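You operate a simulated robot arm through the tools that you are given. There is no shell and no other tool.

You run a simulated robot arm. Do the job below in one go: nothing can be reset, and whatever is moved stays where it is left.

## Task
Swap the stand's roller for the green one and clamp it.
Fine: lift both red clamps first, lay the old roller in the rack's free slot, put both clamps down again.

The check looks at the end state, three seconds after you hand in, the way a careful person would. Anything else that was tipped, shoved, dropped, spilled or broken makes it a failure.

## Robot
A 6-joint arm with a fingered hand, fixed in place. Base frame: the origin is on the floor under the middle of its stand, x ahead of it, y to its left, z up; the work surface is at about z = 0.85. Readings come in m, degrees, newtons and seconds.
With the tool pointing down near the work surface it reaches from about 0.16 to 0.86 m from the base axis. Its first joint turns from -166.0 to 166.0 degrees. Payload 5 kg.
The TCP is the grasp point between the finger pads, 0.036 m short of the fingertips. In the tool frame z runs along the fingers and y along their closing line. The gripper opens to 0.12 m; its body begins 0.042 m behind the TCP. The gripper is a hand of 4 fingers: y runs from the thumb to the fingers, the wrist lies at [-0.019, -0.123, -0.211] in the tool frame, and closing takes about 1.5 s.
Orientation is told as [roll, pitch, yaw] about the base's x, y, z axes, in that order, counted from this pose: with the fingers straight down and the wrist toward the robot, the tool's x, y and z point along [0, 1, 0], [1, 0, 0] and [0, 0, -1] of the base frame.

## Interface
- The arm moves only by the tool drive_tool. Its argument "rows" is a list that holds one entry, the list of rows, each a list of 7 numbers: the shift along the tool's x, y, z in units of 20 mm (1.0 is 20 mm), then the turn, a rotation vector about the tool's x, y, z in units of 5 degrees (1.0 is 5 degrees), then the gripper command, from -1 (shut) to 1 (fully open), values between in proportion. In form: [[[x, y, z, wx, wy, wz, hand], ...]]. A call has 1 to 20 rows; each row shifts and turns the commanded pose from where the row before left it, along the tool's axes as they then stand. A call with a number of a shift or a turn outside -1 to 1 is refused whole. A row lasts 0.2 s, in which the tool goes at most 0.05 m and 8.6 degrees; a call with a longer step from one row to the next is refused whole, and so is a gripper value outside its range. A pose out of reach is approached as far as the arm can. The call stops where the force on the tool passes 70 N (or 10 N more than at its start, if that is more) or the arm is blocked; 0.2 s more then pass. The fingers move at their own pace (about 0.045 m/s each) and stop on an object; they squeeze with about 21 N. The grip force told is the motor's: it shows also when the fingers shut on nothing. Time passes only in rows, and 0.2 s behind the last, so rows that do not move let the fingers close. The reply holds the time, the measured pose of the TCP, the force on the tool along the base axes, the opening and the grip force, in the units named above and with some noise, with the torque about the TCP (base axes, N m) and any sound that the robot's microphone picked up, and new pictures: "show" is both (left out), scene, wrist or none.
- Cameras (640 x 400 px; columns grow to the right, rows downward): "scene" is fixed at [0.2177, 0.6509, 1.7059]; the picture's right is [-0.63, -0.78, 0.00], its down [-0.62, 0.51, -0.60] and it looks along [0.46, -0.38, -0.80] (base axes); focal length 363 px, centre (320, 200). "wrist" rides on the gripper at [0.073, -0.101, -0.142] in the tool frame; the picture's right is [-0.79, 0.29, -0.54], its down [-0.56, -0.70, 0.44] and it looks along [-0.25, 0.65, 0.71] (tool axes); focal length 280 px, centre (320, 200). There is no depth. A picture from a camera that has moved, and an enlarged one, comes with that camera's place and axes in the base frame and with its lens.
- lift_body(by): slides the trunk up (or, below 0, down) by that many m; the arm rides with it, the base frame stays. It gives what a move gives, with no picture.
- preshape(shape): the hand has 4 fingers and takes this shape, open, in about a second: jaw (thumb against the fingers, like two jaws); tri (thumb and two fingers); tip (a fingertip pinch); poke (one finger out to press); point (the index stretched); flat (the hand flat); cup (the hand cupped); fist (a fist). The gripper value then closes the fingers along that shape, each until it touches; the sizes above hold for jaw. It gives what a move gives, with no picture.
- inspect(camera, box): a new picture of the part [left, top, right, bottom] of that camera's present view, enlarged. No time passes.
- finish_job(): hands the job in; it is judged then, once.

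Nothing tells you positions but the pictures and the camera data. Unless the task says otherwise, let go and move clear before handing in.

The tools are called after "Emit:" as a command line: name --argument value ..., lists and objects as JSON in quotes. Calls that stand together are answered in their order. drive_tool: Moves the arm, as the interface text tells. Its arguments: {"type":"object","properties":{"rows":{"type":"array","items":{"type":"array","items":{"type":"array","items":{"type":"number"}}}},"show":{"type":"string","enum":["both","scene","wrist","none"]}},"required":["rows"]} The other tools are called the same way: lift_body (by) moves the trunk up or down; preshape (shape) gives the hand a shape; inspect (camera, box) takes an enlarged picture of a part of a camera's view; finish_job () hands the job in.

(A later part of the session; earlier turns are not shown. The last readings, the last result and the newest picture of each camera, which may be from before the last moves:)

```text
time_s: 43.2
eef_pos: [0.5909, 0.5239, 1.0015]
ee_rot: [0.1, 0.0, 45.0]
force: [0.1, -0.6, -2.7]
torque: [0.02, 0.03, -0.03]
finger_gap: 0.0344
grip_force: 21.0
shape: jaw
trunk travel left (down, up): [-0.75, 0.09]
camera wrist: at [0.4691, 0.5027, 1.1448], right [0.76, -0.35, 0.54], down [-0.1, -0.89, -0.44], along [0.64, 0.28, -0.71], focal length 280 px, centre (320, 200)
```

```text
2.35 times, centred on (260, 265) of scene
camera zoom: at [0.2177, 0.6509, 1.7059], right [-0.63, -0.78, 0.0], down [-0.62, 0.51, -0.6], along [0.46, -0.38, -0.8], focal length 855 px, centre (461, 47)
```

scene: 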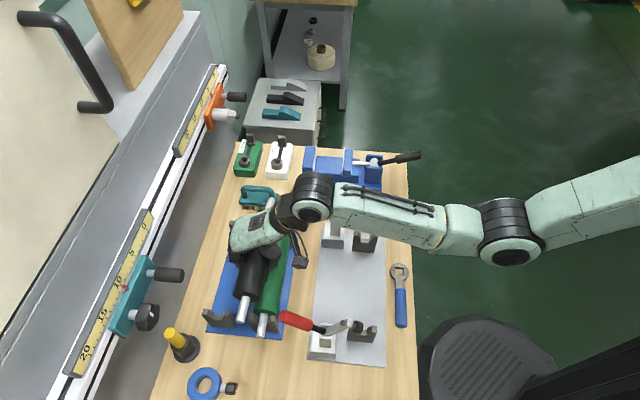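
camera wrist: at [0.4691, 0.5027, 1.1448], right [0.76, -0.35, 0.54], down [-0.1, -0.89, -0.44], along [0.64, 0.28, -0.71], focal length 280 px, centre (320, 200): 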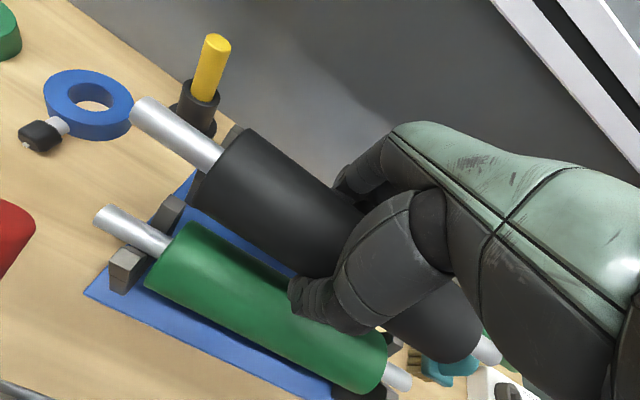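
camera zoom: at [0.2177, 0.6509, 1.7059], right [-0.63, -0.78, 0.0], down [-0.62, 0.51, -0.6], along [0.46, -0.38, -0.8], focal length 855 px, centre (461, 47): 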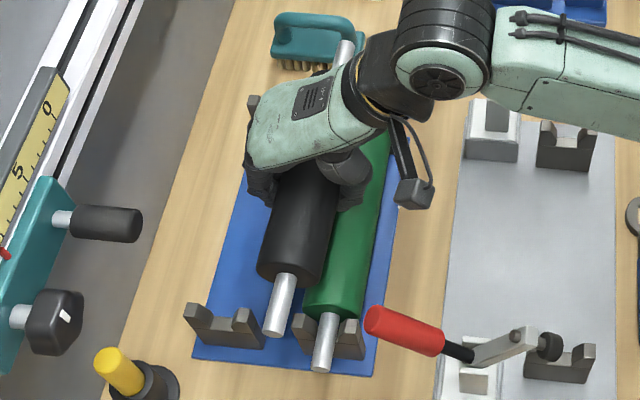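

Still on track with no reach warnings, and the black roller is just above and outboard of the green one. I'll move diagonally down to above the free slot (u ≈ 0.866, z ≈ 0.95).

Emit:
drive_tool --rows '[[[0, 0.78, 0.4, 0, 0, 0, -1], [0, 0.78, 0.5, 0, 0, 0, -1], [0, 0.78, 0.5, 0, 0, 0, -1], [0, 0.78, 0.5, 0, 0, 0, -1], [0, 0.77, 0.5, 0, 0, 0, -1]]]' --show "both"

Emit:
inspect --camera "wrist" --box '[100, 50, 420, 400]'

Emit:
inspect --camera "scene" --box '[180, 200, 300, 350]'

```text
time_s: 44.4
eef_pos: [0.6423, 0.5725, 0.9459]
ee_rot: [-0.1, 0.9, 45.0]
force: [-9.1, -7.5, -21.7]
torque: [0.69, -0.39, -0.2]
finger_gap: 0.0339
grip_force: 21.5
shape: jaw
trunk travel left (down, up): [-0.75, 0.09]
camera wrist: at [0.5209, 0.5549, 1.0905], right [0.77, -0.35, 0.54], down [-0.1, -0.9, -0.43], along [0.63, 0.28, -0.72], focal length 280 px, centre (320, 200)
```

scene: 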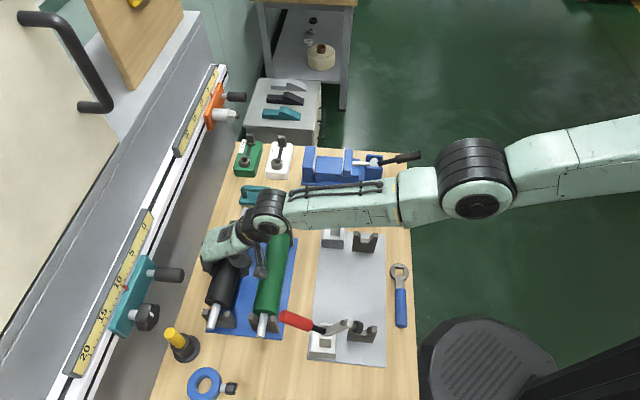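
wrist: 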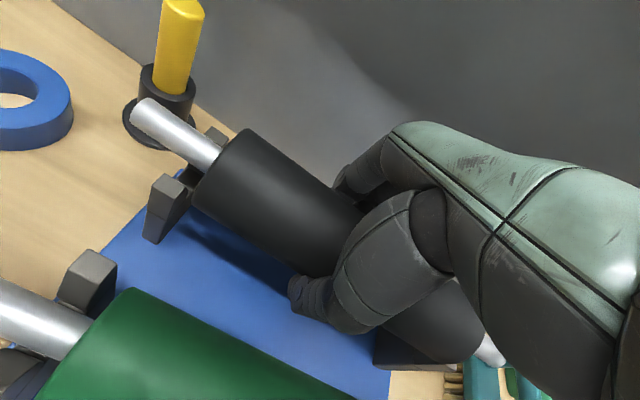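

```text
1.14 times, centred on (260, 225) of wrist
camera zoom: at [0.5209, 0.5549, 1.0905], right [0.77, -0.35, 0.54], down [-0.1, -0.9, -0.43], along [0.63, 0.28, -0.72], focal length 320 px, centre (389, 171)
```

zoom: 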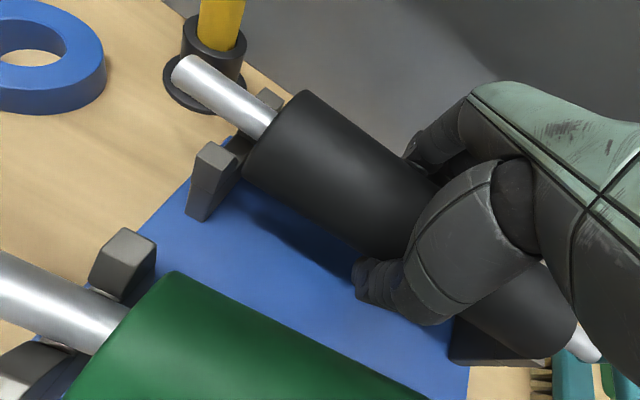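

```text
2.67 times, centred on (240, 275) of scene
camera zoom: at [0.2177, 0.6509, 1.7059], right [-0.63, -0.78, 0.0], down [-0.62, 0.51, -0.6], along [0.46, -0.38, -0.8], focal length 968 px, centre (533, 0)
```

zoom: 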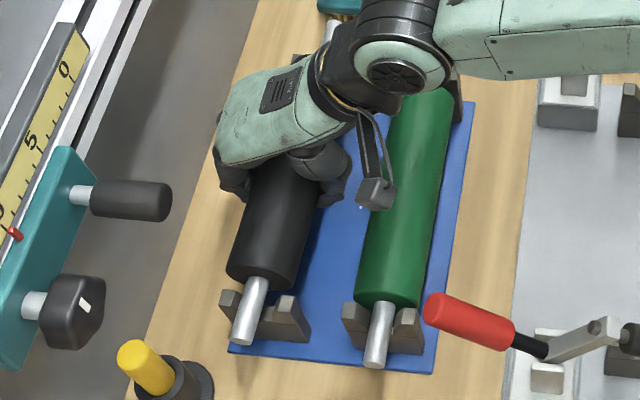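

The force reading shows something pressing the hand inboard and down (about 20 N), although the roller looks free. I'll look closely before moving any further.

Emit:
inspect --camera "scene" --box '[195, 205, 285, 265]'

Emit:
inspect --camera "scene" --box '[195, 265, 285, 340]'

Emit:
inspect --camera "wrist" --box '[320, 0, 640, 200]'

Emit:
inspect --camera "wrist" --box '[120, 80, 320, 260]'

```text
6.67 times, centred on (240, 235) of scene
camera zoom: at [0.2177, 0.6509, 1.7059], right [-0.63, -0.78, 0.0], down [-0.62, 0.51, -0.6], along [0.46, -0.38, -0.8], focal length 2421 px, centre (853, -33)
```

zoom: 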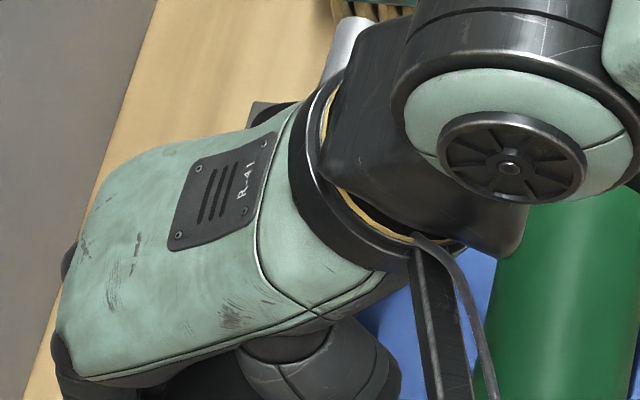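

```text
5.33 times, centred on (240, 302) of scene
camera zoom: at [0.2177, 0.6509, 1.7059], right [-0.63, -0.78, 0.0], down [-0.62, 0.51, -0.6], along [0.46, -0.38, -0.8], focal length 1937 px, centre (747, -347)
```

zoom: 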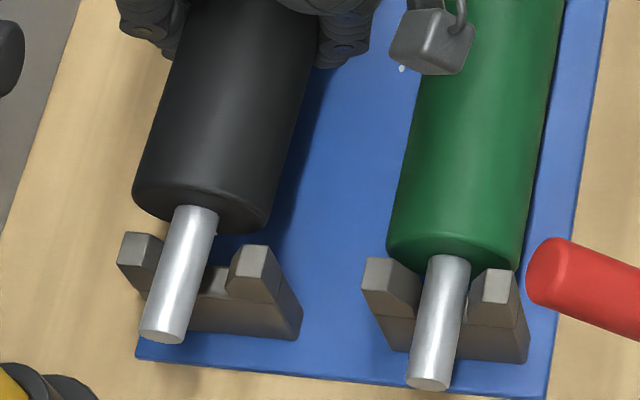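

```text
2.00 times, centred on (480, 100) of wrist
camera zoom: at [0.5209, 0.5549, 1.0905], right [0.77, -0.35, 0.54], down [-0.1, -0.9, -0.43], along [0.63, 0.28, -0.72], focal length 561 px, centre (0, 400)
```

zoom: 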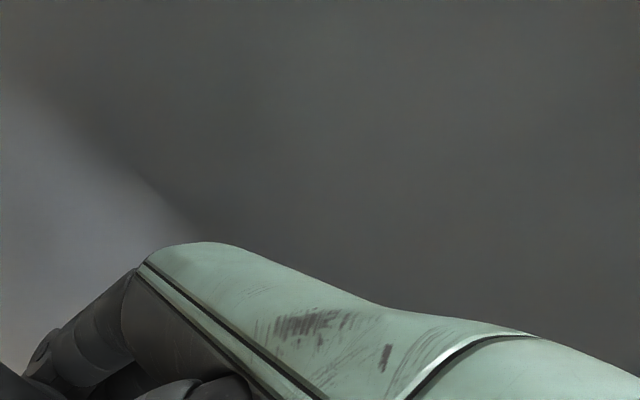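

```text
2.22 times, centred on (220, 170) of wrist
camera zoom: at [0.5209, 0.5549, 1.0905], right [0.77, -0.35, 0.54], down [-0.1, -0.9, -0.43], along [0.63, 0.28, -0.72], focal length 623 px, centre (542, 267)
```

zoom: 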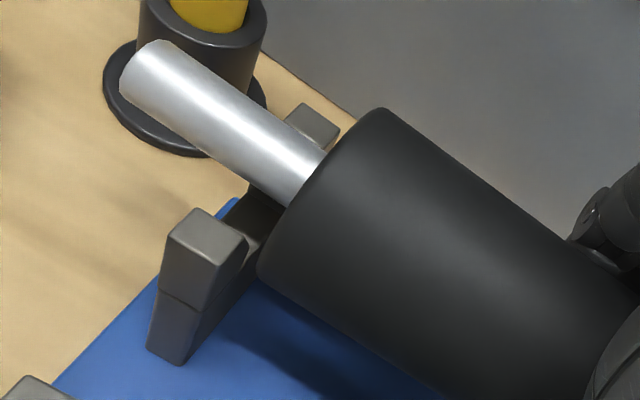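

Nothing visible touches the hand. The arm is almost fully stretched, so the reading may come from its limit. I'll hold still briefly and read again.

Emit:
drive_tool --rows '[[[0, 0, 0, 0, 0, 0, -1], [0, 0, 0, 0, 0, 0, -1], [0, 0, 0, 0, 0, 0, -1]]]' --show "none"

```text
time_s: 45.2
eef_pos: [0.6455, 0.5768, 0.9533]
ee_rot: [0.0, 0.0, 45.0]
force: [0.8, -0.4, -4.3]
torque: [-0.01, 0.02, 0.02]
finger_gap: 0.034
grip_force: 20.6
shape: jaw
trunk travel left (down, up): [-0.75, 0.09]
```

That was only a transient of the nearly stretched arm. The load is now just the roller's weight, and the roller sits at u 0.864, right over the slot. I'll lower slowly.

Emit:
drive_tool --rows '[[[0, 0, 0.3, 0, 0, 0, -1], [0, 0, 0.3, 0, 0, 0, -1], [0, 0, 0.3, 0, 0, 0, -1], [0, 0, 0.3, 0, 0, 0, -1], [0, 0, 0, 0, 0, 0, -1], [0, 0, 0, 0, 0, 0, -1]]]' --show "both"

Emit:
inspect --camera "scene" --box '[195, 265, 285, 340]'

Emit:
inspect --camera "wrist" --box '[120, 80, 320, 260]'

```text
time_s: 46.6
eef_pos: [0.6397, 0.5717, 0.9352]
ee_rot: [0.0, 0.0, 45.0]
force: [0.5, 0.2, -4.0]
torque: [0.03, 0.04, 0.03]
finger_gap: 0.0339
grip_force: 21.1
shape: jaw
out of reach, approached as far as the arm can: row 2, 4
trunk travel left (down, up): [-0.75, 0.09]
camera wrist: at [0.5177, 0.5513, 1.0787], right [0.76, -0.35, 0.54], down [-0.1, -0.89, -0.44], along [0.64, 0.28, -0.71], focal length 280 px, centre (320, 200)
```

scene: 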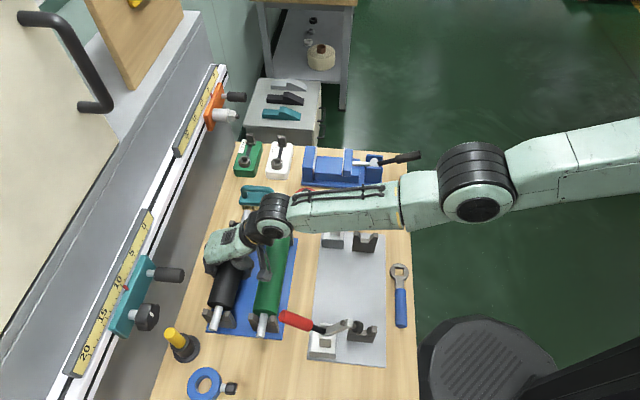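
wrist: 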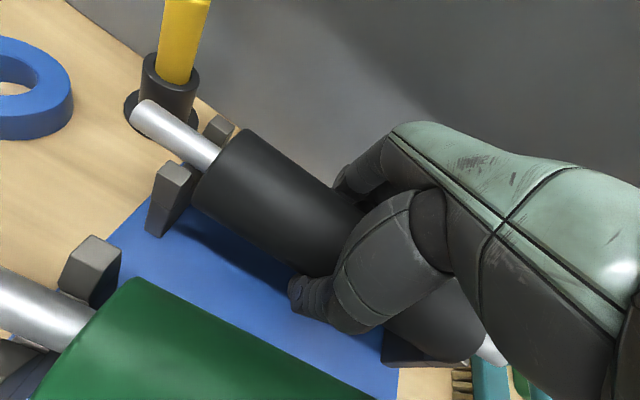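

```text
5.33 times, centred on (240, 302) of scene
camera zoom: at [0.2177, 0.6509, 1.7059], right [-0.63, -0.78, 0.0], down [-0.62, 0.51, -0.6], along [0.46, -0.38, -0.8], focal length 1937 px, centre (747, -347)
```

zoom: 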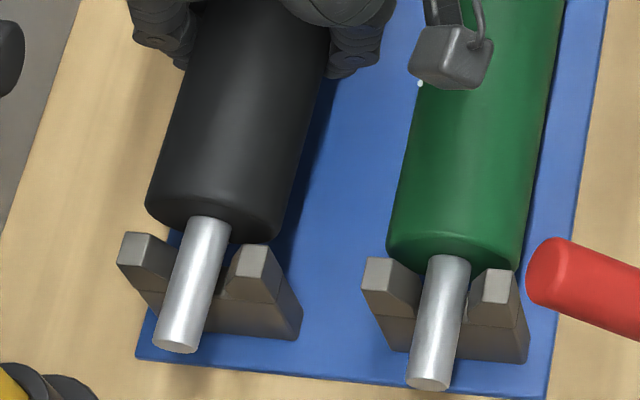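

```text
2.22 times, centred on (220, 170) of wrist
camera zoom: at [0.5177, 0.5513, 1.0787], right [0.76, -0.35, 0.54], down [-0.1, -0.89, -0.44], along [0.64, 0.28, -0.71], focal length 623 px, centre (542, 267)
```

zoom: 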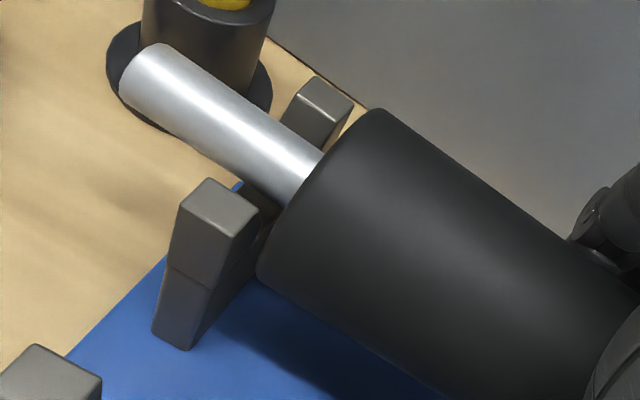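

Descending here pulls the hand inboard because the arm is at full stretch (reported out of reach). I'll back out and up over the green roller, raise the arm, and lower the trunk by about 0.2 m so the shoulder is nearer wrist height.

Emit:
drive_tool --rows '[[[0, 0, -0.6, 0, 0, 0, -1], [0, 0, -0.6, 0, 0, 0, -1], [0, -0.66, -0.55, 0, 0, 0, -1], [0, -0.66, -0.55, 0, 0, 0, -1], [0, -0.66, -0.55, 0, 0, 0, -1], [0, -0.66, -0.55, 0, 0, 0, -1], [0, -0.66, -0.55, 0, 0, 0, -1], [0, 0, -0.9, 0, 0, 0, -1], [0, 0, -0.9, 0, 0, 0, -1], [0, 0, -0.9, 0, 0, 0, -1], [0, 0, -0.9, 0, 0, 0, -1], [0, 0, -0.9, 0, 0, 0, -1], [0, 0, -0.9, 0, 0, 0, -1], [0, 0, -0.9, 0, 0, 0, -1], [0, 0, -0.9, 0, 0, 0, -1], [0, 0, -0.9, 0, 0, 0, -1], [0, 0, -0.9, 0, 0, 0, -1]]]' --show "both"

```text
time_s: 50.2
eef_pos: [0.5939, 0.5247, 1.1952]
ee_rot: [0.0, 0.0, 45.1]
force: [0.0, 0.2, -4.5]
torque: [0.01, 0.02, -0.01]
finger_gap: 0.0339
grip_force: 21.0
shape: jaw
trunk travel left (down, up): [-0.75, 0.09]
camera wrist: at [0.4713, 0.5044, 1.3383], right [0.76, -0.35, 0.54], down [-0.1, -0.89, -0.44], along [0.64, 0.28, -0.71], focal length 280 px, centre (320, 200)
```

scene: 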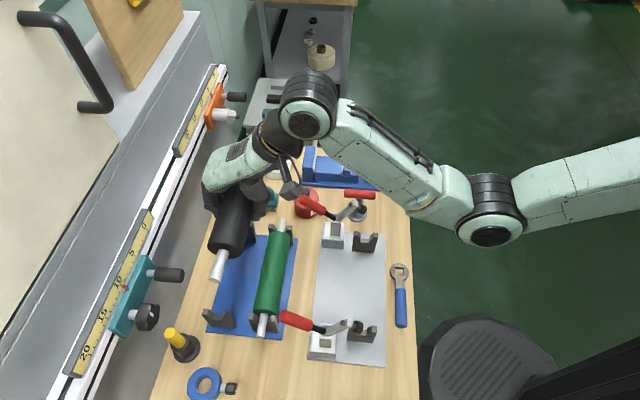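
wrist: 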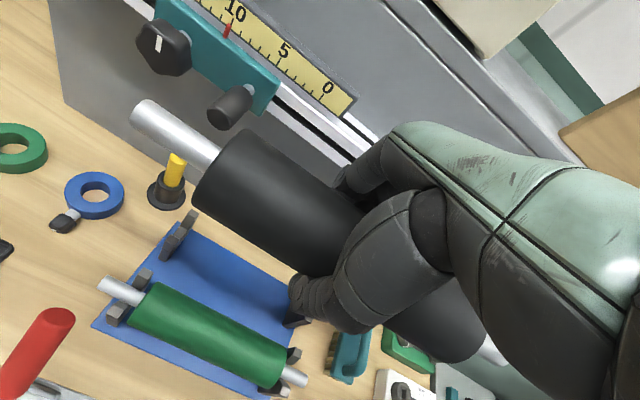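

The roller is well clear above the green one. I'll lower the trunk in two steps and check in between.

Emit:
lift_body --by -0.1

```text
time_s: 51.5
eef_pos: [0.5941, 0.5252, 1.0942]
ee_rot: [0.0, -0.1, 45.0]
force: [0.0, 0.5, -4.6]
torque: [0.04, 0.02, 0.0]
finger_gap: 0.034
grip_force: 20.9
shape: jaw
trunk travel left (down, up): [-0.65, 0.19]
```

The trunk moved straight down with the arm riding along, and the tool is now at z 1.094. I'll raise the arm again and then lower the trunk a second time.

Emit:
drive_tool --rows '[[[0, 0, -0.9, 0, 0, 0, -1], [0, 0, -0.9, 0, 0, 0, -1], [0, 0, -0.9, 0, 0, 0, -1], [0, 0, -0.9, 0, 0, 0, -1]]]' --show "scene"

Emit:
lift_body --by -0.14

```text
time_s: 52.5
eef_pos: [0.5954, 0.5254, 1.1676]
ee_rot: [0.1, 0.1, 45.0]
force: [0.0, -0.4, -4.6]
torque: [0.03, 0.04, 0.0]
finger_gap: 0.0334
grip_force: 21.1
shape: jaw
trunk travel left (down, up): [-0.65, 0.19]
```

scene: 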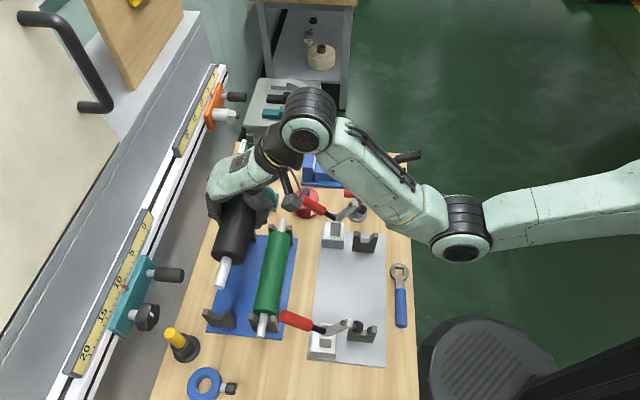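

```text
time_s: 54.2
eef_pos: [0.5963, 0.5251, 1.0284]
ee_rot: [0.0, 0.0, 45.0]
force: [0.1, -0.7, -4.2]
torque: [0.03, 0.04, -0.01]
finger_gap: 0.0336
grip_force: 21.1
shape: jaw
trunk travel left (down, up): [-0.51, 0.33]
```

With the trunk 0.24 m lower, I'll repeat the approach: a little down, then diagonally out to above the free slot.

Emit:
drive_tool --rows '[[[0, 0, 0.7, 0, 0, 0, -1], [0, 0, 0.7, 0, 0, 0, -1], [0, 0.6, 0.4, 0, 0, 0, -1], [0.04, 0.6, 0.4, 0, 0, 0, -1], [0.04, 0.6, 0.4, 0, 0, 0, -1], [0, 0.6, 0.4, 0, 0, 0, -1], [0, 0.6, 0.4, 0, 0, 0, -1], [0, 0.6, 0.4, 0, 0, 0, -1], [0, 0, 0, 0, 0, 0, -1], [0, 0, 0, 0, 0, 0, -1]]]' --show "both"

Emit:
inspect --camera "scene" --box '[195, 265, 285, 340]'

Emit:
inspect --camera "wrist" --box '[120, 80, 320, 260]'

```text
time_s: 56.4
eef_pos: [0.645, 0.5756, 0.9527]
ee_rot: [0.1, 0.1, 45.0]
force: [-0.6, -0.1, -4.1]
torque: [0.06, 0.05, 0.05]
finger_gap: 0.0337
grip_force: 21.0
shape: jaw
trunk travel left (down, up): [-0.51, 0.33]
camera wrist: at [0.5223, 0.5565, 1.0951], right [0.76, -0.35, 0.54], down [-0.1, -0.89, -0.44], along [0.64, 0.28, -0.71], focal length 280 px, centre (320, 200)
```

scene: 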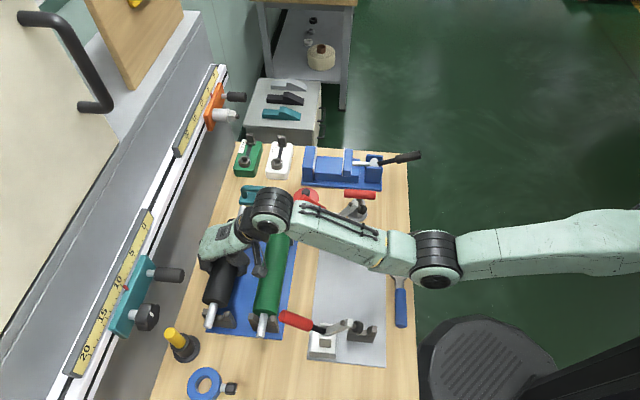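
wrist: 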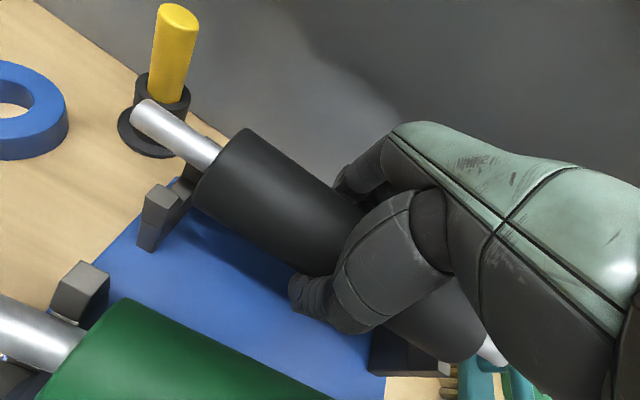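

```text
5.33 times, centred on (240, 302) of scene
camera zoom: at [0.2177, 0.6509, 1.7059], right [-0.63, -0.78, 0.0], down [-0.62, 0.51, -0.6], along [0.46, -0.38, -0.8], focal length 1937 px, centre (747, -347)
```

zoom: 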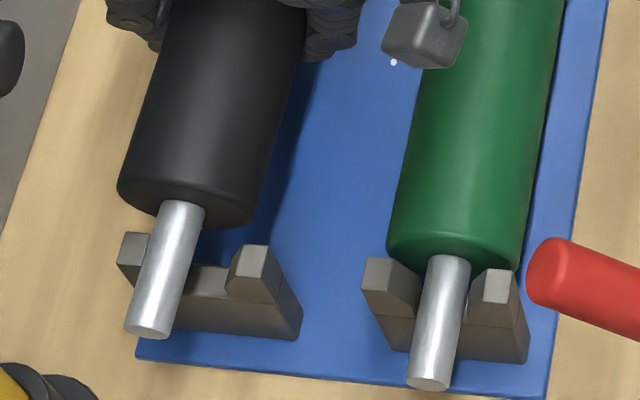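

```text
2.22 times, centred on (220, 170) of wrist
camera zoom: at [0.5223, 0.5565, 1.0951], right [0.76, -0.35, 0.54], down [-0.1, -0.89, -0.44], along [0.64, 0.28, -0.71], focal length 623 px, centre (542, 267)
```

zoom: 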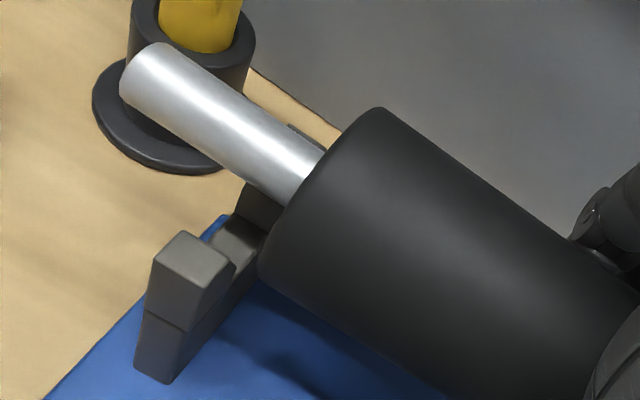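

This time there are no reach problems and the roller is within about 3 mm of the slot centre. I'll nudge out 2 mm and lower slowly.

Emit:
drive_tool --rows '[[[0, 0.12, 0.3, 0, 0, 0, -1], [0, 0, 0.3, 0, 0, 0, -1], [0, 0, 0.3, 0, 0, 0, -1], [0, 0, 0.3, 0, 0, 0, -1], [0, 0, 0.2, 0, 0, 0, -1], [0, 0, 0, 0, 0, 0, -1]]]' --show "both"

Emit:
inspect --camera "scene" --box '[195, 265, 285, 340]'

Emit:
inspect --camera "wrist" --box '[120, 80, 320, 260]'

```text
time_s: 57.8
eef_pos: [0.6465, 0.5779, 0.9245]
ee_rot: [0.0, 0.0, 44.9]
force: [-1.3, -0.5, -1.9]
torque: [0.11, 0.12, 0.07]
finger_gap: 0.0336
grip_force: 21.3
shape: jaw
trunk travel left (down, up): [-0.51, 0.33]
camera wrist: at [0.5235, 0.5578, 1.0677], right [0.76, -0.35, 0.54], down [-0.1, -0.89, -0.44], along [0.64, 0.28, -0.71], focal length 280 px, centre (320, 200)
```

scene: 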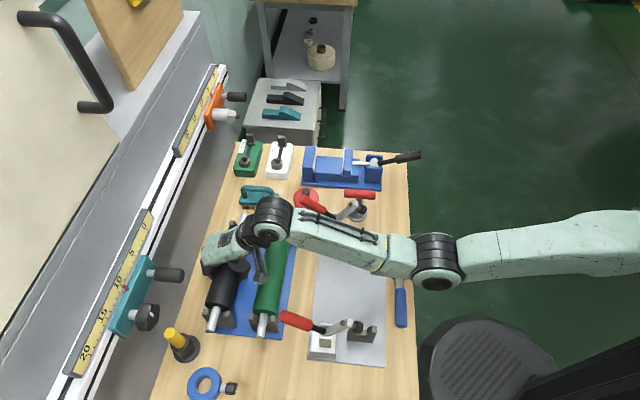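
wrist: 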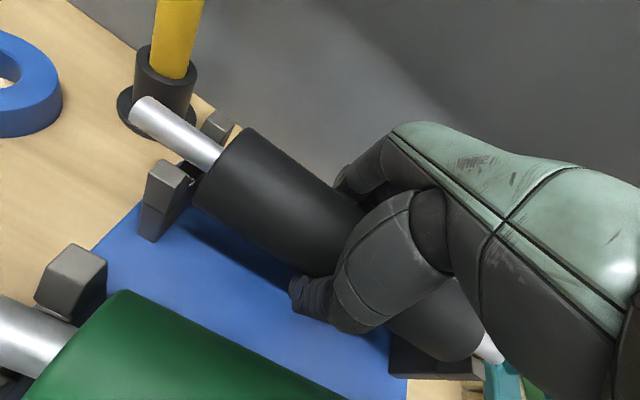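

```text
5.33 times, centred on (240, 302) of scene
camera zoom: at [0.2177, 0.6509, 1.7059], right [-0.63, -0.78, 0.0], down [-0.62, 0.51, -0.6], along [0.46, -0.38, -0.8], focal length 1937 px, centre (747, -347)
```

zoom: 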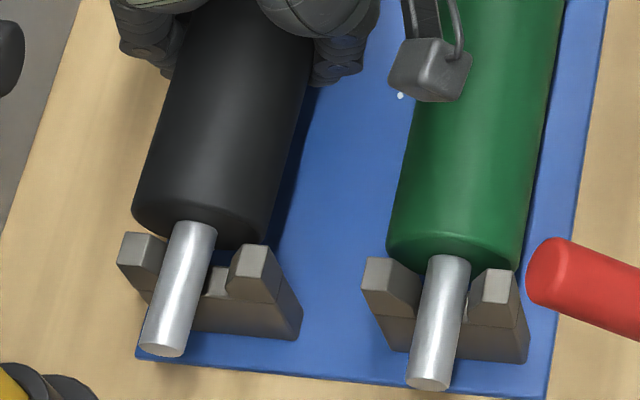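

```text
2.22 times, centred on (220, 170) of wrist
camera zoom: at [0.5235, 0.5578, 1.0677], right [0.76, -0.35, 0.54], down [-0.1, -0.89, -0.44], along [0.64, 0.28, -0.71], focal length 623 px, centre (542, 267)
```

zoom: 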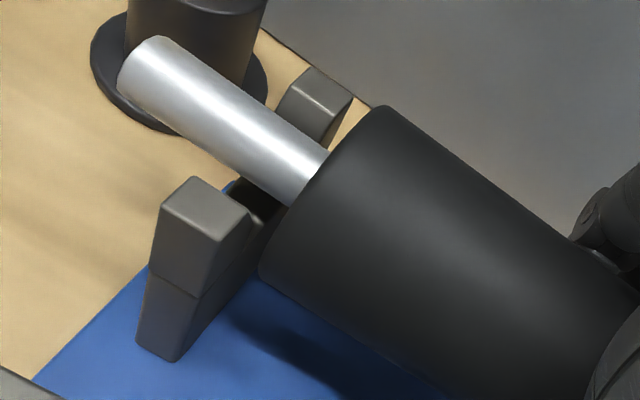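

The shaft is entering the notch, with a slight touch on the outboard chamfer. I'll ease 2 mm inboard while lowering the last centimetre.

Emit:
drive_tool --rows '[[[0, -0.1, 0, 0, 0, 0, -1], [0, 0, 0.2, 0, 0, 0, -1], [0, 0, 0.2, 0, 0, 0, -1], [0, 0, 0, 0, 0, 0, -1]]]' --show "scene"

Emit:
inspect --camera "scene" --box '[195, 265, 285, 340]'

Emit:
inspect --camera "wrist" --box '[120, 80, 320, 260]'

```text
time_s: 58.8
eef_pos: [0.6448, 0.5773, 0.9165]
ee_rot: [0.0, 0.1, 45.0]
force: [-0.3, -0.8, -2.5]
torque: [0.11, 0.12, 0.09]
finger_gap: 0.0338
grip_force: 21.8
shape: jaw
trunk travel left (down, up): [-0.51, 0.33]
```

scene: 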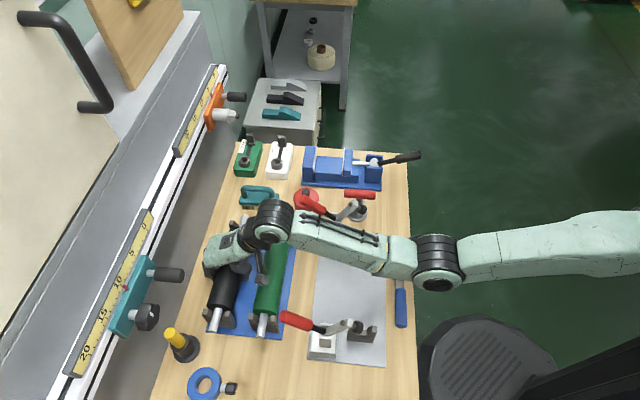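

```text
5.33 times, centred on (240, 302) of scene
camera zoom: at [0.2177, 0.6509, 1.7059], right [-0.63, -0.78, 0.0], down [-0.62, 0.51, -0.6], along [0.46, -0.38, -0.8], focal length 1937 px, centre (747, -347)
```

zoom: 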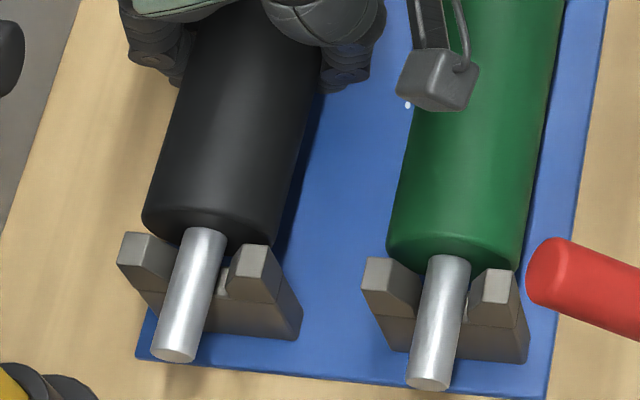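

```text
2.22 times, centred on (220, 170) of wrist
camera zoom: at [0.5224, 0.5567, 1.0598], right [0.76, -0.35, 0.54], down [-0.1, -0.89, -0.44], along [0.64, 0.28, -0.71], focal length 623 px, centre (542, 267)
```

zoom: 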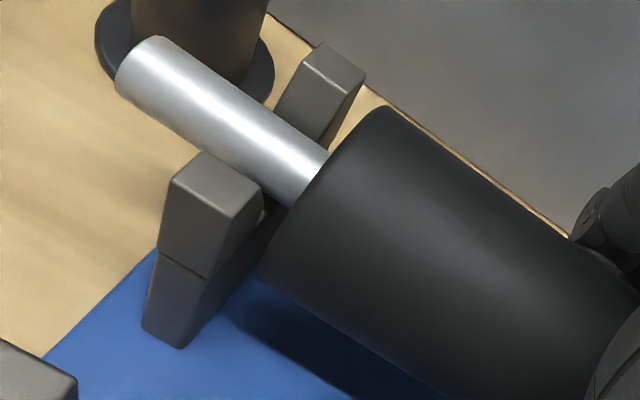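

The near shaft end has begun to rest, with very small forces. I'll lower another few millimetres until it seats.

Emit:
drive_tool --rows '[[[0, 0, 0.15, 0, 0, 0, -1], [0, 0, 0.15, 0, 0, 0, -1], [0, 0, 0, 0, 0, 0, -1], [0, 0, 0, 0, 0, 0, -1]]]' --show "scene"

Emit:
inspect --camera "scene" --box '[195, 265, 285, 340]'

Emit:
inspect --camera "wrist" --box '[320, 200, 560, 400]'

```text
time_s: 59.8
eef_pos: [0.6456, 0.5763, 0.9106]
ee_rot: [0.0, -0.1, 45.0]
force: [-0.3, -0.4, 1.3]
torque: [0.08, 0.12, 0.09]
finger_gap: 0.0338
grip_force: 21.0
shape: jaw
trunk travel left (down, up): [-0.51, 0.33]
```

scene: 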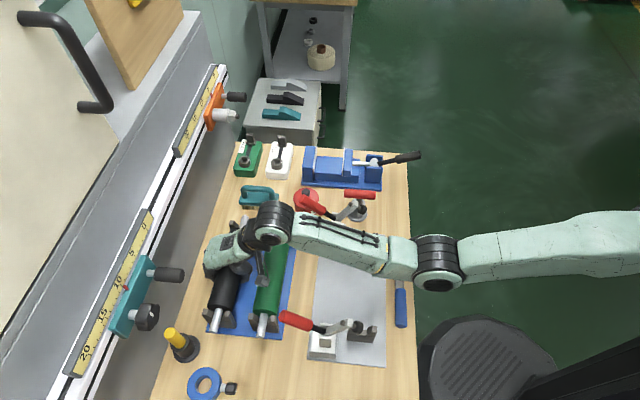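

```text
5.33 times, centred on (240, 302) of scene
camera zoom: at [0.2177, 0.6509, 1.7059], right [-0.63, -0.78, 0.0], down [-0.62, 0.51, -0.6], along [0.46, -0.38, -0.8], focal length 1937 px, centre (747, -347)
```

zoom: 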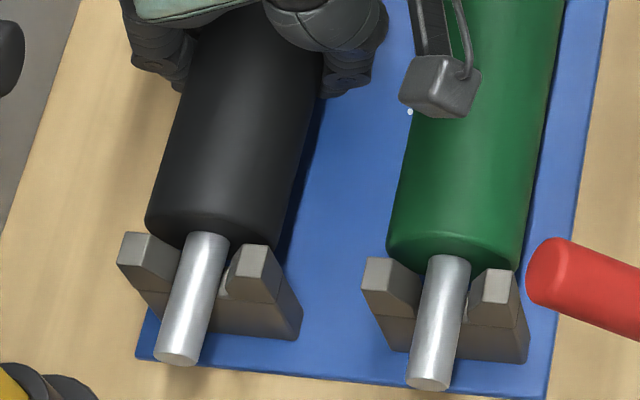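

```text
2.00 times, centred on (440, 300) of wrist
camera zoom: at [0.5223, 0.5565, 1.0542], right [0.76, -0.36, 0.54], down [-0.1, -0.89, -0.44], along [0.64, 0.28, -0.71], focal length 561 px, centre (80, 0)
```

zoom: 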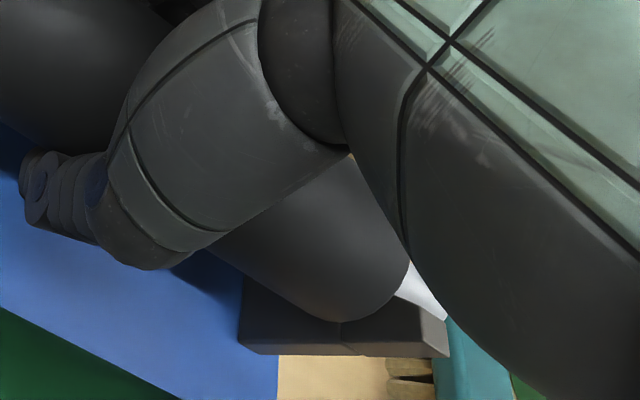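

The load has transferred to the blocks (net +1.3 N), so it's essentially seated. One more small lowering to confirm before I let go.

Emit:
drive_tool --rows '[[[0, 0, 0.1, 0, 0, 0, -1], [0, 0, 0, 0, 0, 0, -1]]]' --show "none"

```text
time_s: 60.4
eef_pos: [0.6448, 0.5766, 0.9113]
ee_rot: [0.0, -0.2, 44.9]
force: [1.4, 1.2, 7.1]
torque: [0.11, 0.08, 0.04]
finger_gap: 0.0344
grip_force: 20.7
shape: jaw
trunk travel left (down, up): [-0.51, 0.33]
```

The roller is seated: the upward force rises with no further travel. I'll open the hand only as far as needed, since the thumb sits between the two rollers.

Emit:
drive_tool --rows '[[[0, 0, -0.05, 0, 0, 0, -0.2], [0, 0, 0, 0, 0, 0, -0.2], [0, 0, 0, 0, 0, 0, -0.2], [0, 0, 0, 0, 0, 0, 0.05], [0, 0, 0, 0, 0, 0, 0.05], [0, 0, 0, 0, 0, 0, 0.05]]]' --show "both"

Emit:
inspect --camera "wrist" --box '[180, 150, 480, 400]'

Emit:
inspect --camera "scene" --box '[195, 225, 285, 340]'

```text
time_s: 61.8
eef_pos: [0.6445, 0.5769, 0.9095]
ee_rot: [0.0, 0.0, 45.0]
force: [0.1, 1.0, -0.7]
torque: [0.03, 0.0, 0.05]
finger_gap: 0.0625
grip_force: 0.2
shape: jaw
trunk travel left (down, up): [-0.51, 0.33]
camera wrist: at [0.5222, 0.5566, 1.053], right [0.76, -0.35, 0.54], down [-0.1, -0.89, -0.44], along [0.64, 0.28, -0.71], focal length 280 px, centre (320, 200)
```

scene: 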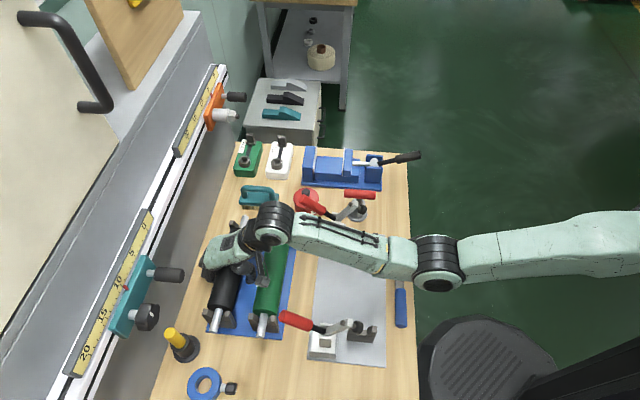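
wrist: 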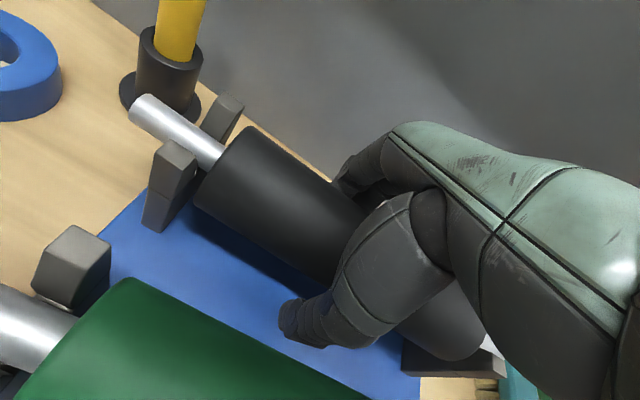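

```text
1.60 times, centred on (330, 275) of wrist
camera zoom: at [0.5222, 0.5566, 1.053], right [0.76, -0.35, 0.54], down [-0.1, -0.89, -0.44], along [0.64, 0.28, -0.71], focal length 449 px, centre (304, 80)
```

zoom: 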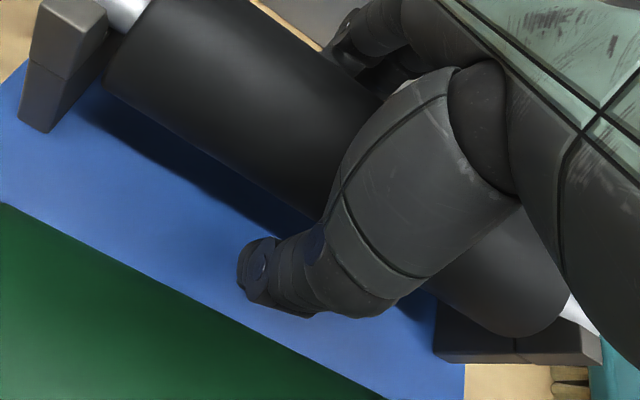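

```text
3.48 times, centred on (240, 282) of scene
camera zoom: at [0.2177, 0.6509, 1.7059], right [-0.63, -0.78, 0.0], down [-0.62, 0.51, -0.6], along [0.46, -0.38, -0.8], focal length 1263 px, centre (598, -87)
```

zoom: 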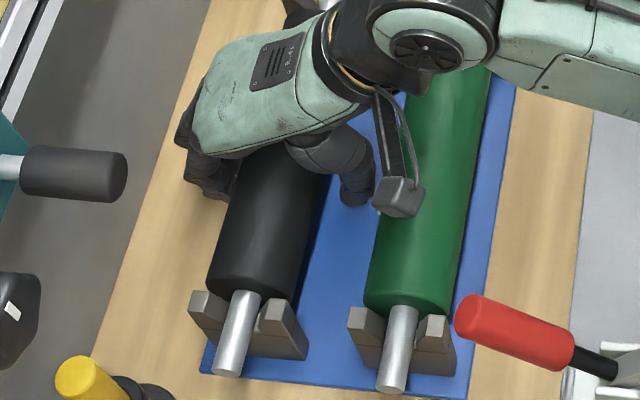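

The roller has stayed put in its slot. I'll centre the hand by 2–3 mm, open a touch more, and rise slowly while watching for any drag.

Emit:
drive_tool --rows '[[[0, 0, 0, 0, 0, 0, 0.15], [0, 0.12, 0, 0, 0, 0, 0.15], [0, 0, -0.3, 0, 0, 0, 0.15], [0, 0, -0.3, 0, 0, 0, 0.15], [0, 0, -0.3, 0, 0, 0, 0.15]]]' --show "scene"

Emit:
inspect --camera "scene" --box '[195, 225, 285, 340]'

```text
time_s: 63.0
eef_pos: [0.6454, 0.5781, 0.9264]
ee_rot: [0.1, 0.0, 44.9]
force: [-0.1, 0.2, 0.0]
torque: [0.0, 0.05, -0.03]
finger_gap: 0.0684
grip_force: 0.1
shape: jaw
trunk travel left (down, up): [-0.51, 0.33]
```

scene: 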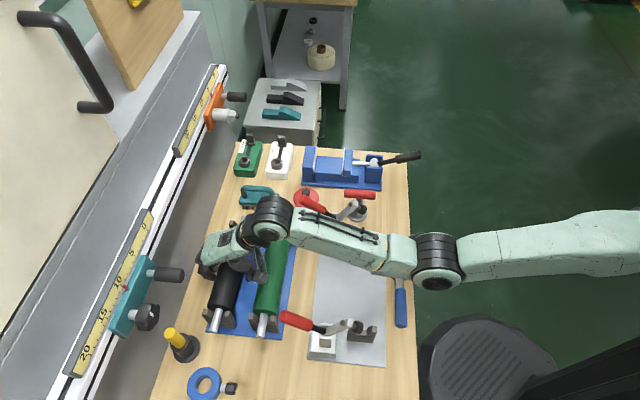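

```text
3.48 times, centred on (240, 282) of scene
camera zoom: at [0.2177, 0.6509, 1.7059], right [-0.63, -0.78, 0.0], down [-0.62, 0.51, -0.6], along [0.46, -0.38, -0.8], focal length 1263 px, centre (598, -87)
```

zoom: 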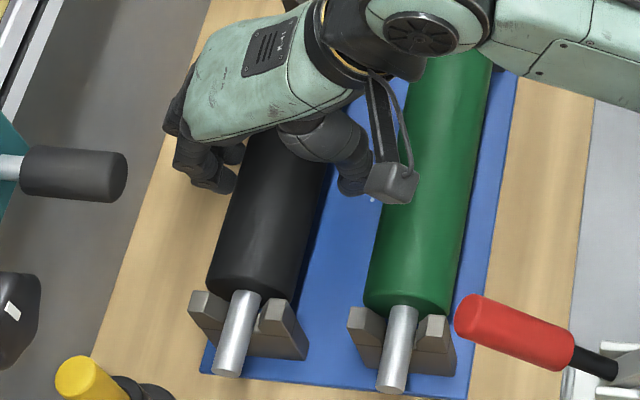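

No drag at all. I'll rise until the fingertips clear the rollers, then move back toward the green roller.

Emit:
drive_tool --rows '[[[0, 0, -0.6, 0, 0, 0, 0.15], [0, 0, -0.8, 0, 0, 0, 0.15], [0, 0, -0.8, 0, 0, 0, 0.15], [0, 0, -0.8, 0, 0, 0, 0.15], [0, -0.5, -0.6, 0, 0, 0, 0.2], [0, -0.6, -0.6, 0, 0, 0, 0.3], [0, -0.6, -0.6, 0, 0, 0, 0.4], [0, -0.6, -0.6, 0, 0, 0, 0.5], [0, -0.6, -0.6, 0, 0, 0, 0.6], [0, -0.6, -0.6, 0, 0, 0, 0.6], [0, -0.6, -0.6, 0, 0, 0, 0.6], [0, -0.6, -0.3, 0, 0, 0, 0.6]]]' --show "both"

Emit:
inspect --camera "scene" --box '[195, 205, 305, 345]'

Emit:
inspect --camera "wrist" --box '[50, 100, 400, 400]'

```text
time_s: 65.6
eef_pos: [0.5796, 0.5117, 1.078]
ee_rot: [0.0, 0.0, 45.0]
force: [0.3, 0.1, -0.3]
torque: [0.0, 0.02, -0.02]
finger_gap: 0.0959
grip_force: 0.1
shape: jaw
trunk travel left (down, up): [-0.51, 0.33]
camera wrist: at [0.4567, 0.4915, 1.2215], right [0.76, -0.35, 0.54], down [-0.1, -0.89, -0.44], along [0.64, 0.28, -0.71], focal length 280 px, centre (320, 200)
```

scene: 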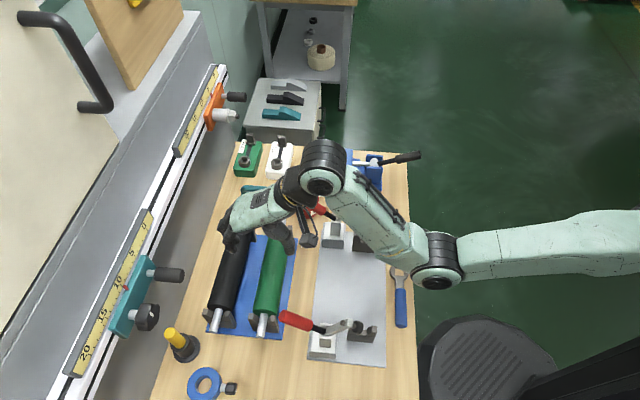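
wrist: 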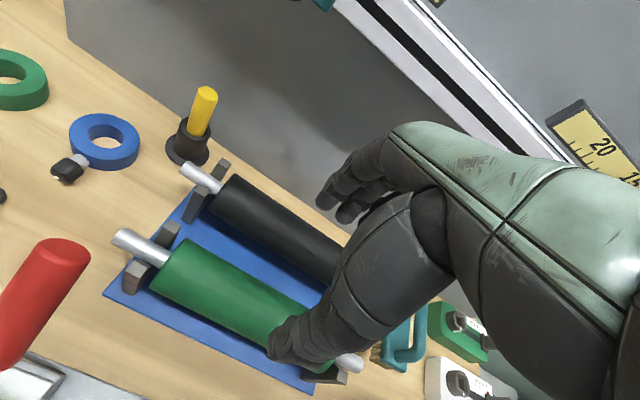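

```text
2.86 times, centred on (250, 275) of scene
camera zoom: at [0.2177, 0.6509, 1.7059], right [-0.63, -0.78, 0.0], down [-0.62, 0.51, -0.6], along [0.46, -0.38, -0.8], focal length 1038 px, centre (520, -14)
```

zoom: 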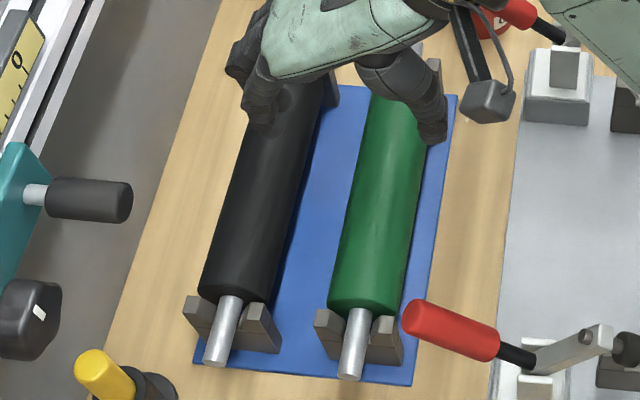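

```text
1.33 times, centred on (225, 250) of wrist
camera zoom: at [0.4567, 0.4915, 1.2215], right [0.76, -0.35, 0.54], down [-0.1, -0.89, -0.44], along [0.64, 0.28, -0.71], focal length 374 px, centre (447, 133)
```

zoom: 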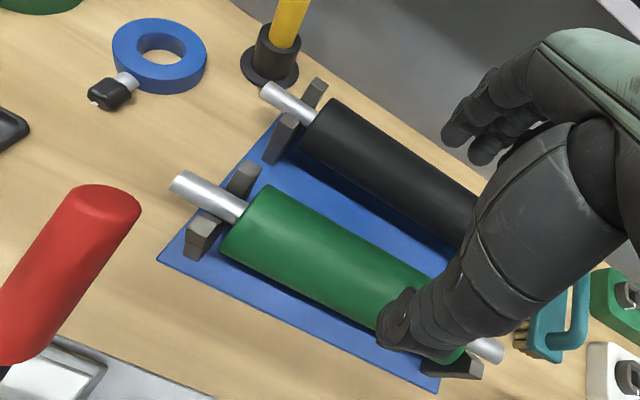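

The black roller lies in the rack's outer slot. Next is the green roller: I'll narrow the opening to fit between the two rollers, centre over green, and descend partway.

Emit:
drive_tool --rows '[[[0, -0.41, 0, 0, 0, 0, 0.12], [0, 0, 0.5, 0, 0, 0, 0.12], [0, 0, 0.9, 0, 0, 0, 0.12], [0, 0, 0.9, 0, 0, 0, 0.12], [0, 0, 0.9, 0, 0, 0, 0.12], [0, 0, 0.9, 0, 0, 0, 0.12], [0, 0, 0.6, 0, 0, 0, 0.12]]]' --show "both"

Emit:
inspect --camera "scene" --box '[195, 205, 305, 345]'

Emit:
inspect --camera "wrist" --box '[100, 80, 420, 400]'

```text
time_s: 67.2
eef_pos: [0.5759, 0.508, 0.9819]
ee_rot: [0.0, 0.0, 44.9]
force: [0.8, 0.2, -0.1]
torque: [-0.02, 0.0, 0.03]
finger_gap: 0.0677
grip_force: 0.1
shape: jaw
trunk travel left (down, up): [-0.51, 0.33]
camera wrist: at [0.4515, 0.4871, 1.1268], right [0.76, -0.35, 0.54], down [-0.1, -0.89, -0.44], along [0.64, 0.28, -0.71], focal length 280 px, centre (320, 200)
```

scene: 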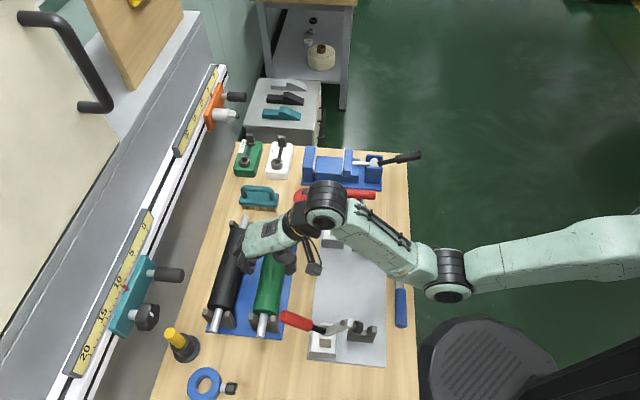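
wrist: 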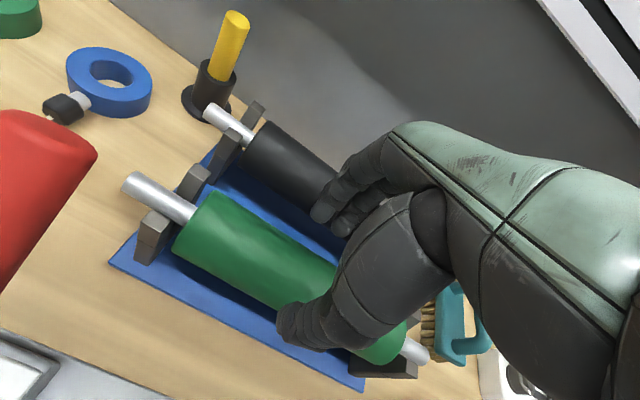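

```text
2.86 times, centred on (250, 275) of scene
camera zoom: at [0.2177, 0.6509, 1.7059], right [-0.63, -0.78, 0.0], down [-0.62, 0.51, -0.6], along [0.46, -0.38, -0.8], focal length 1038 px, centre (520, -14)
```

zoom: 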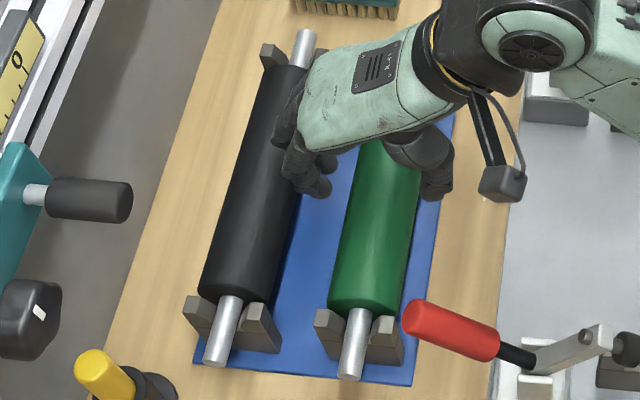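

```text
1.25 times, centred on (260, 240) of wrist
camera zoom: at [0.4515, 0.4871, 1.1268], right [0.76, -0.35, 0.54], down [-0.1, -0.89, -0.44], along [0.64, 0.28, -0.71], focal length 350 px, centre (395, 150)
```

zoom: 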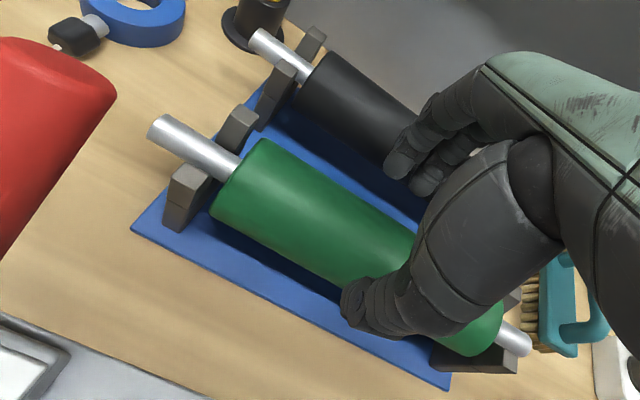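

The black roller's far end is also between its prongs. I'll trim the hand 2 mm inboard and descend gently over the green roller.

Emit:
drive_tool --rows '[[[0, -0.1, 0.3, 0, 0, 0, 0.12], [0, 0, 0.5, 0, 0, 0, 0.12], [0, 0, 0.5, 0, 0, 0, 0.12], [0, 0, 0.5, 0, 0, 0, 0.12], [0, 0, 0.5, 0, 0, 0, 0.12], [0, 0, 0.5, 0, 0, 0, 0.12], [0, 0, 0.5, 0, 0, 0, 0.12], [0, 0, 0.2, 0, 0, 0, 0.12]]]' --show "both"

Emit:
inspect --camera "scene" --box '[195, 205, 305, 345]'

Emit:
inspect --camera "wrist" --box '[100, 80, 420, 400]'

```text
time_s: 69.0
eef_pos: [0.5713, 0.5056, 0.9132]
ee_rot: [0.0, 0.0, 45.0]
force: [0.0, -0.5, -0.3]
torque: [0.02, -0.03, 0.01]
finger_gap: 0.0679
grip_force: 0.1
shape: jaw
trunk travel left (down, up): [-0.51, 0.33]
camera wrist: at [0.45, 0.4849, 1.0565], right [0.76, -0.35, 0.54], down [-0.1, -0.89, -0.44], along [0.64, 0.28, -0.71], focal length 280 px, centre (320, 200)
```

scene: 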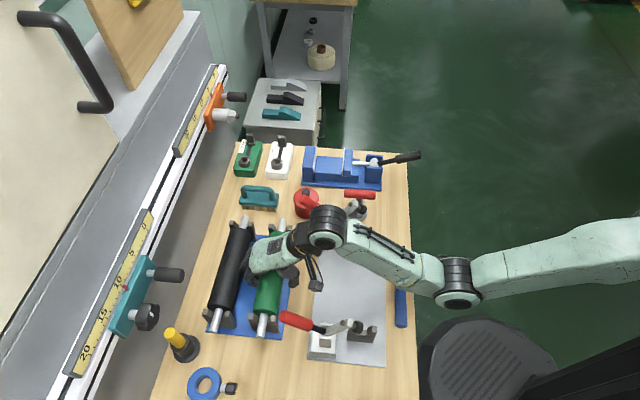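
wrist: 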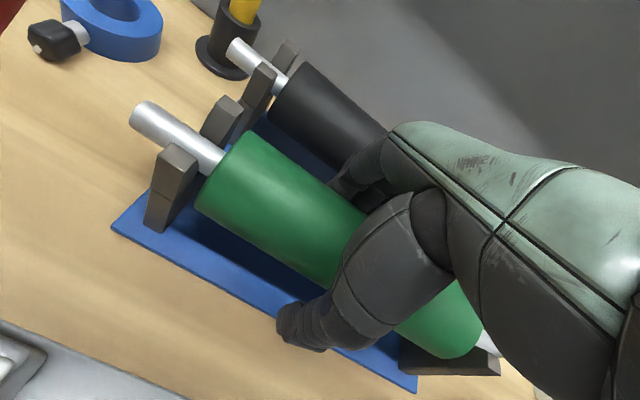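

```text
2.86 times, centred on (250, 275) of scene
camera zoom: at [0.2177, 0.6509, 1.7059], right [-0.63, -0.78, 0.0], down [-0.62, 0.51, -0.6], along [0.46, -0.38, -0.8], focal length 1038 px, centre (520, -14)
```

zoom: 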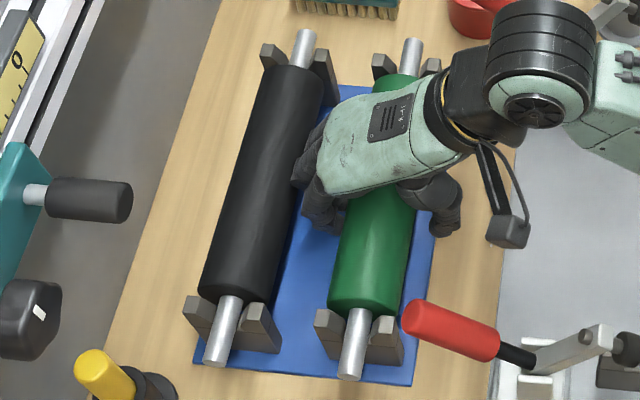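

```text
1.25 times, centred on (260, 240) of wrist
camera zoom: at [0.45, 0.4849, 1.0565], right [0.76, -0.35, 0.54], down [-0.1, -0.89, -0.44], along [0.64, 0.28, -0.71], focal length 350 px, centre (395, 150)
```

zoom: 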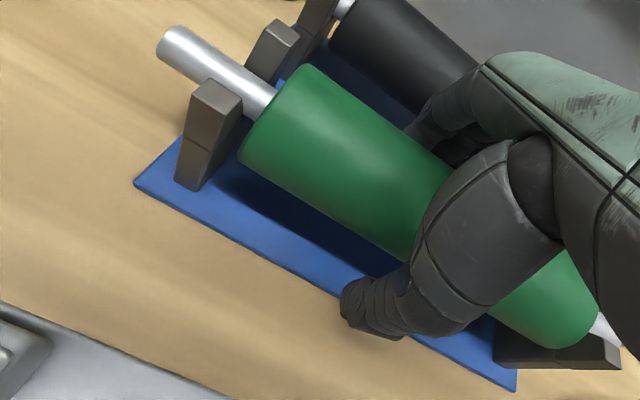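

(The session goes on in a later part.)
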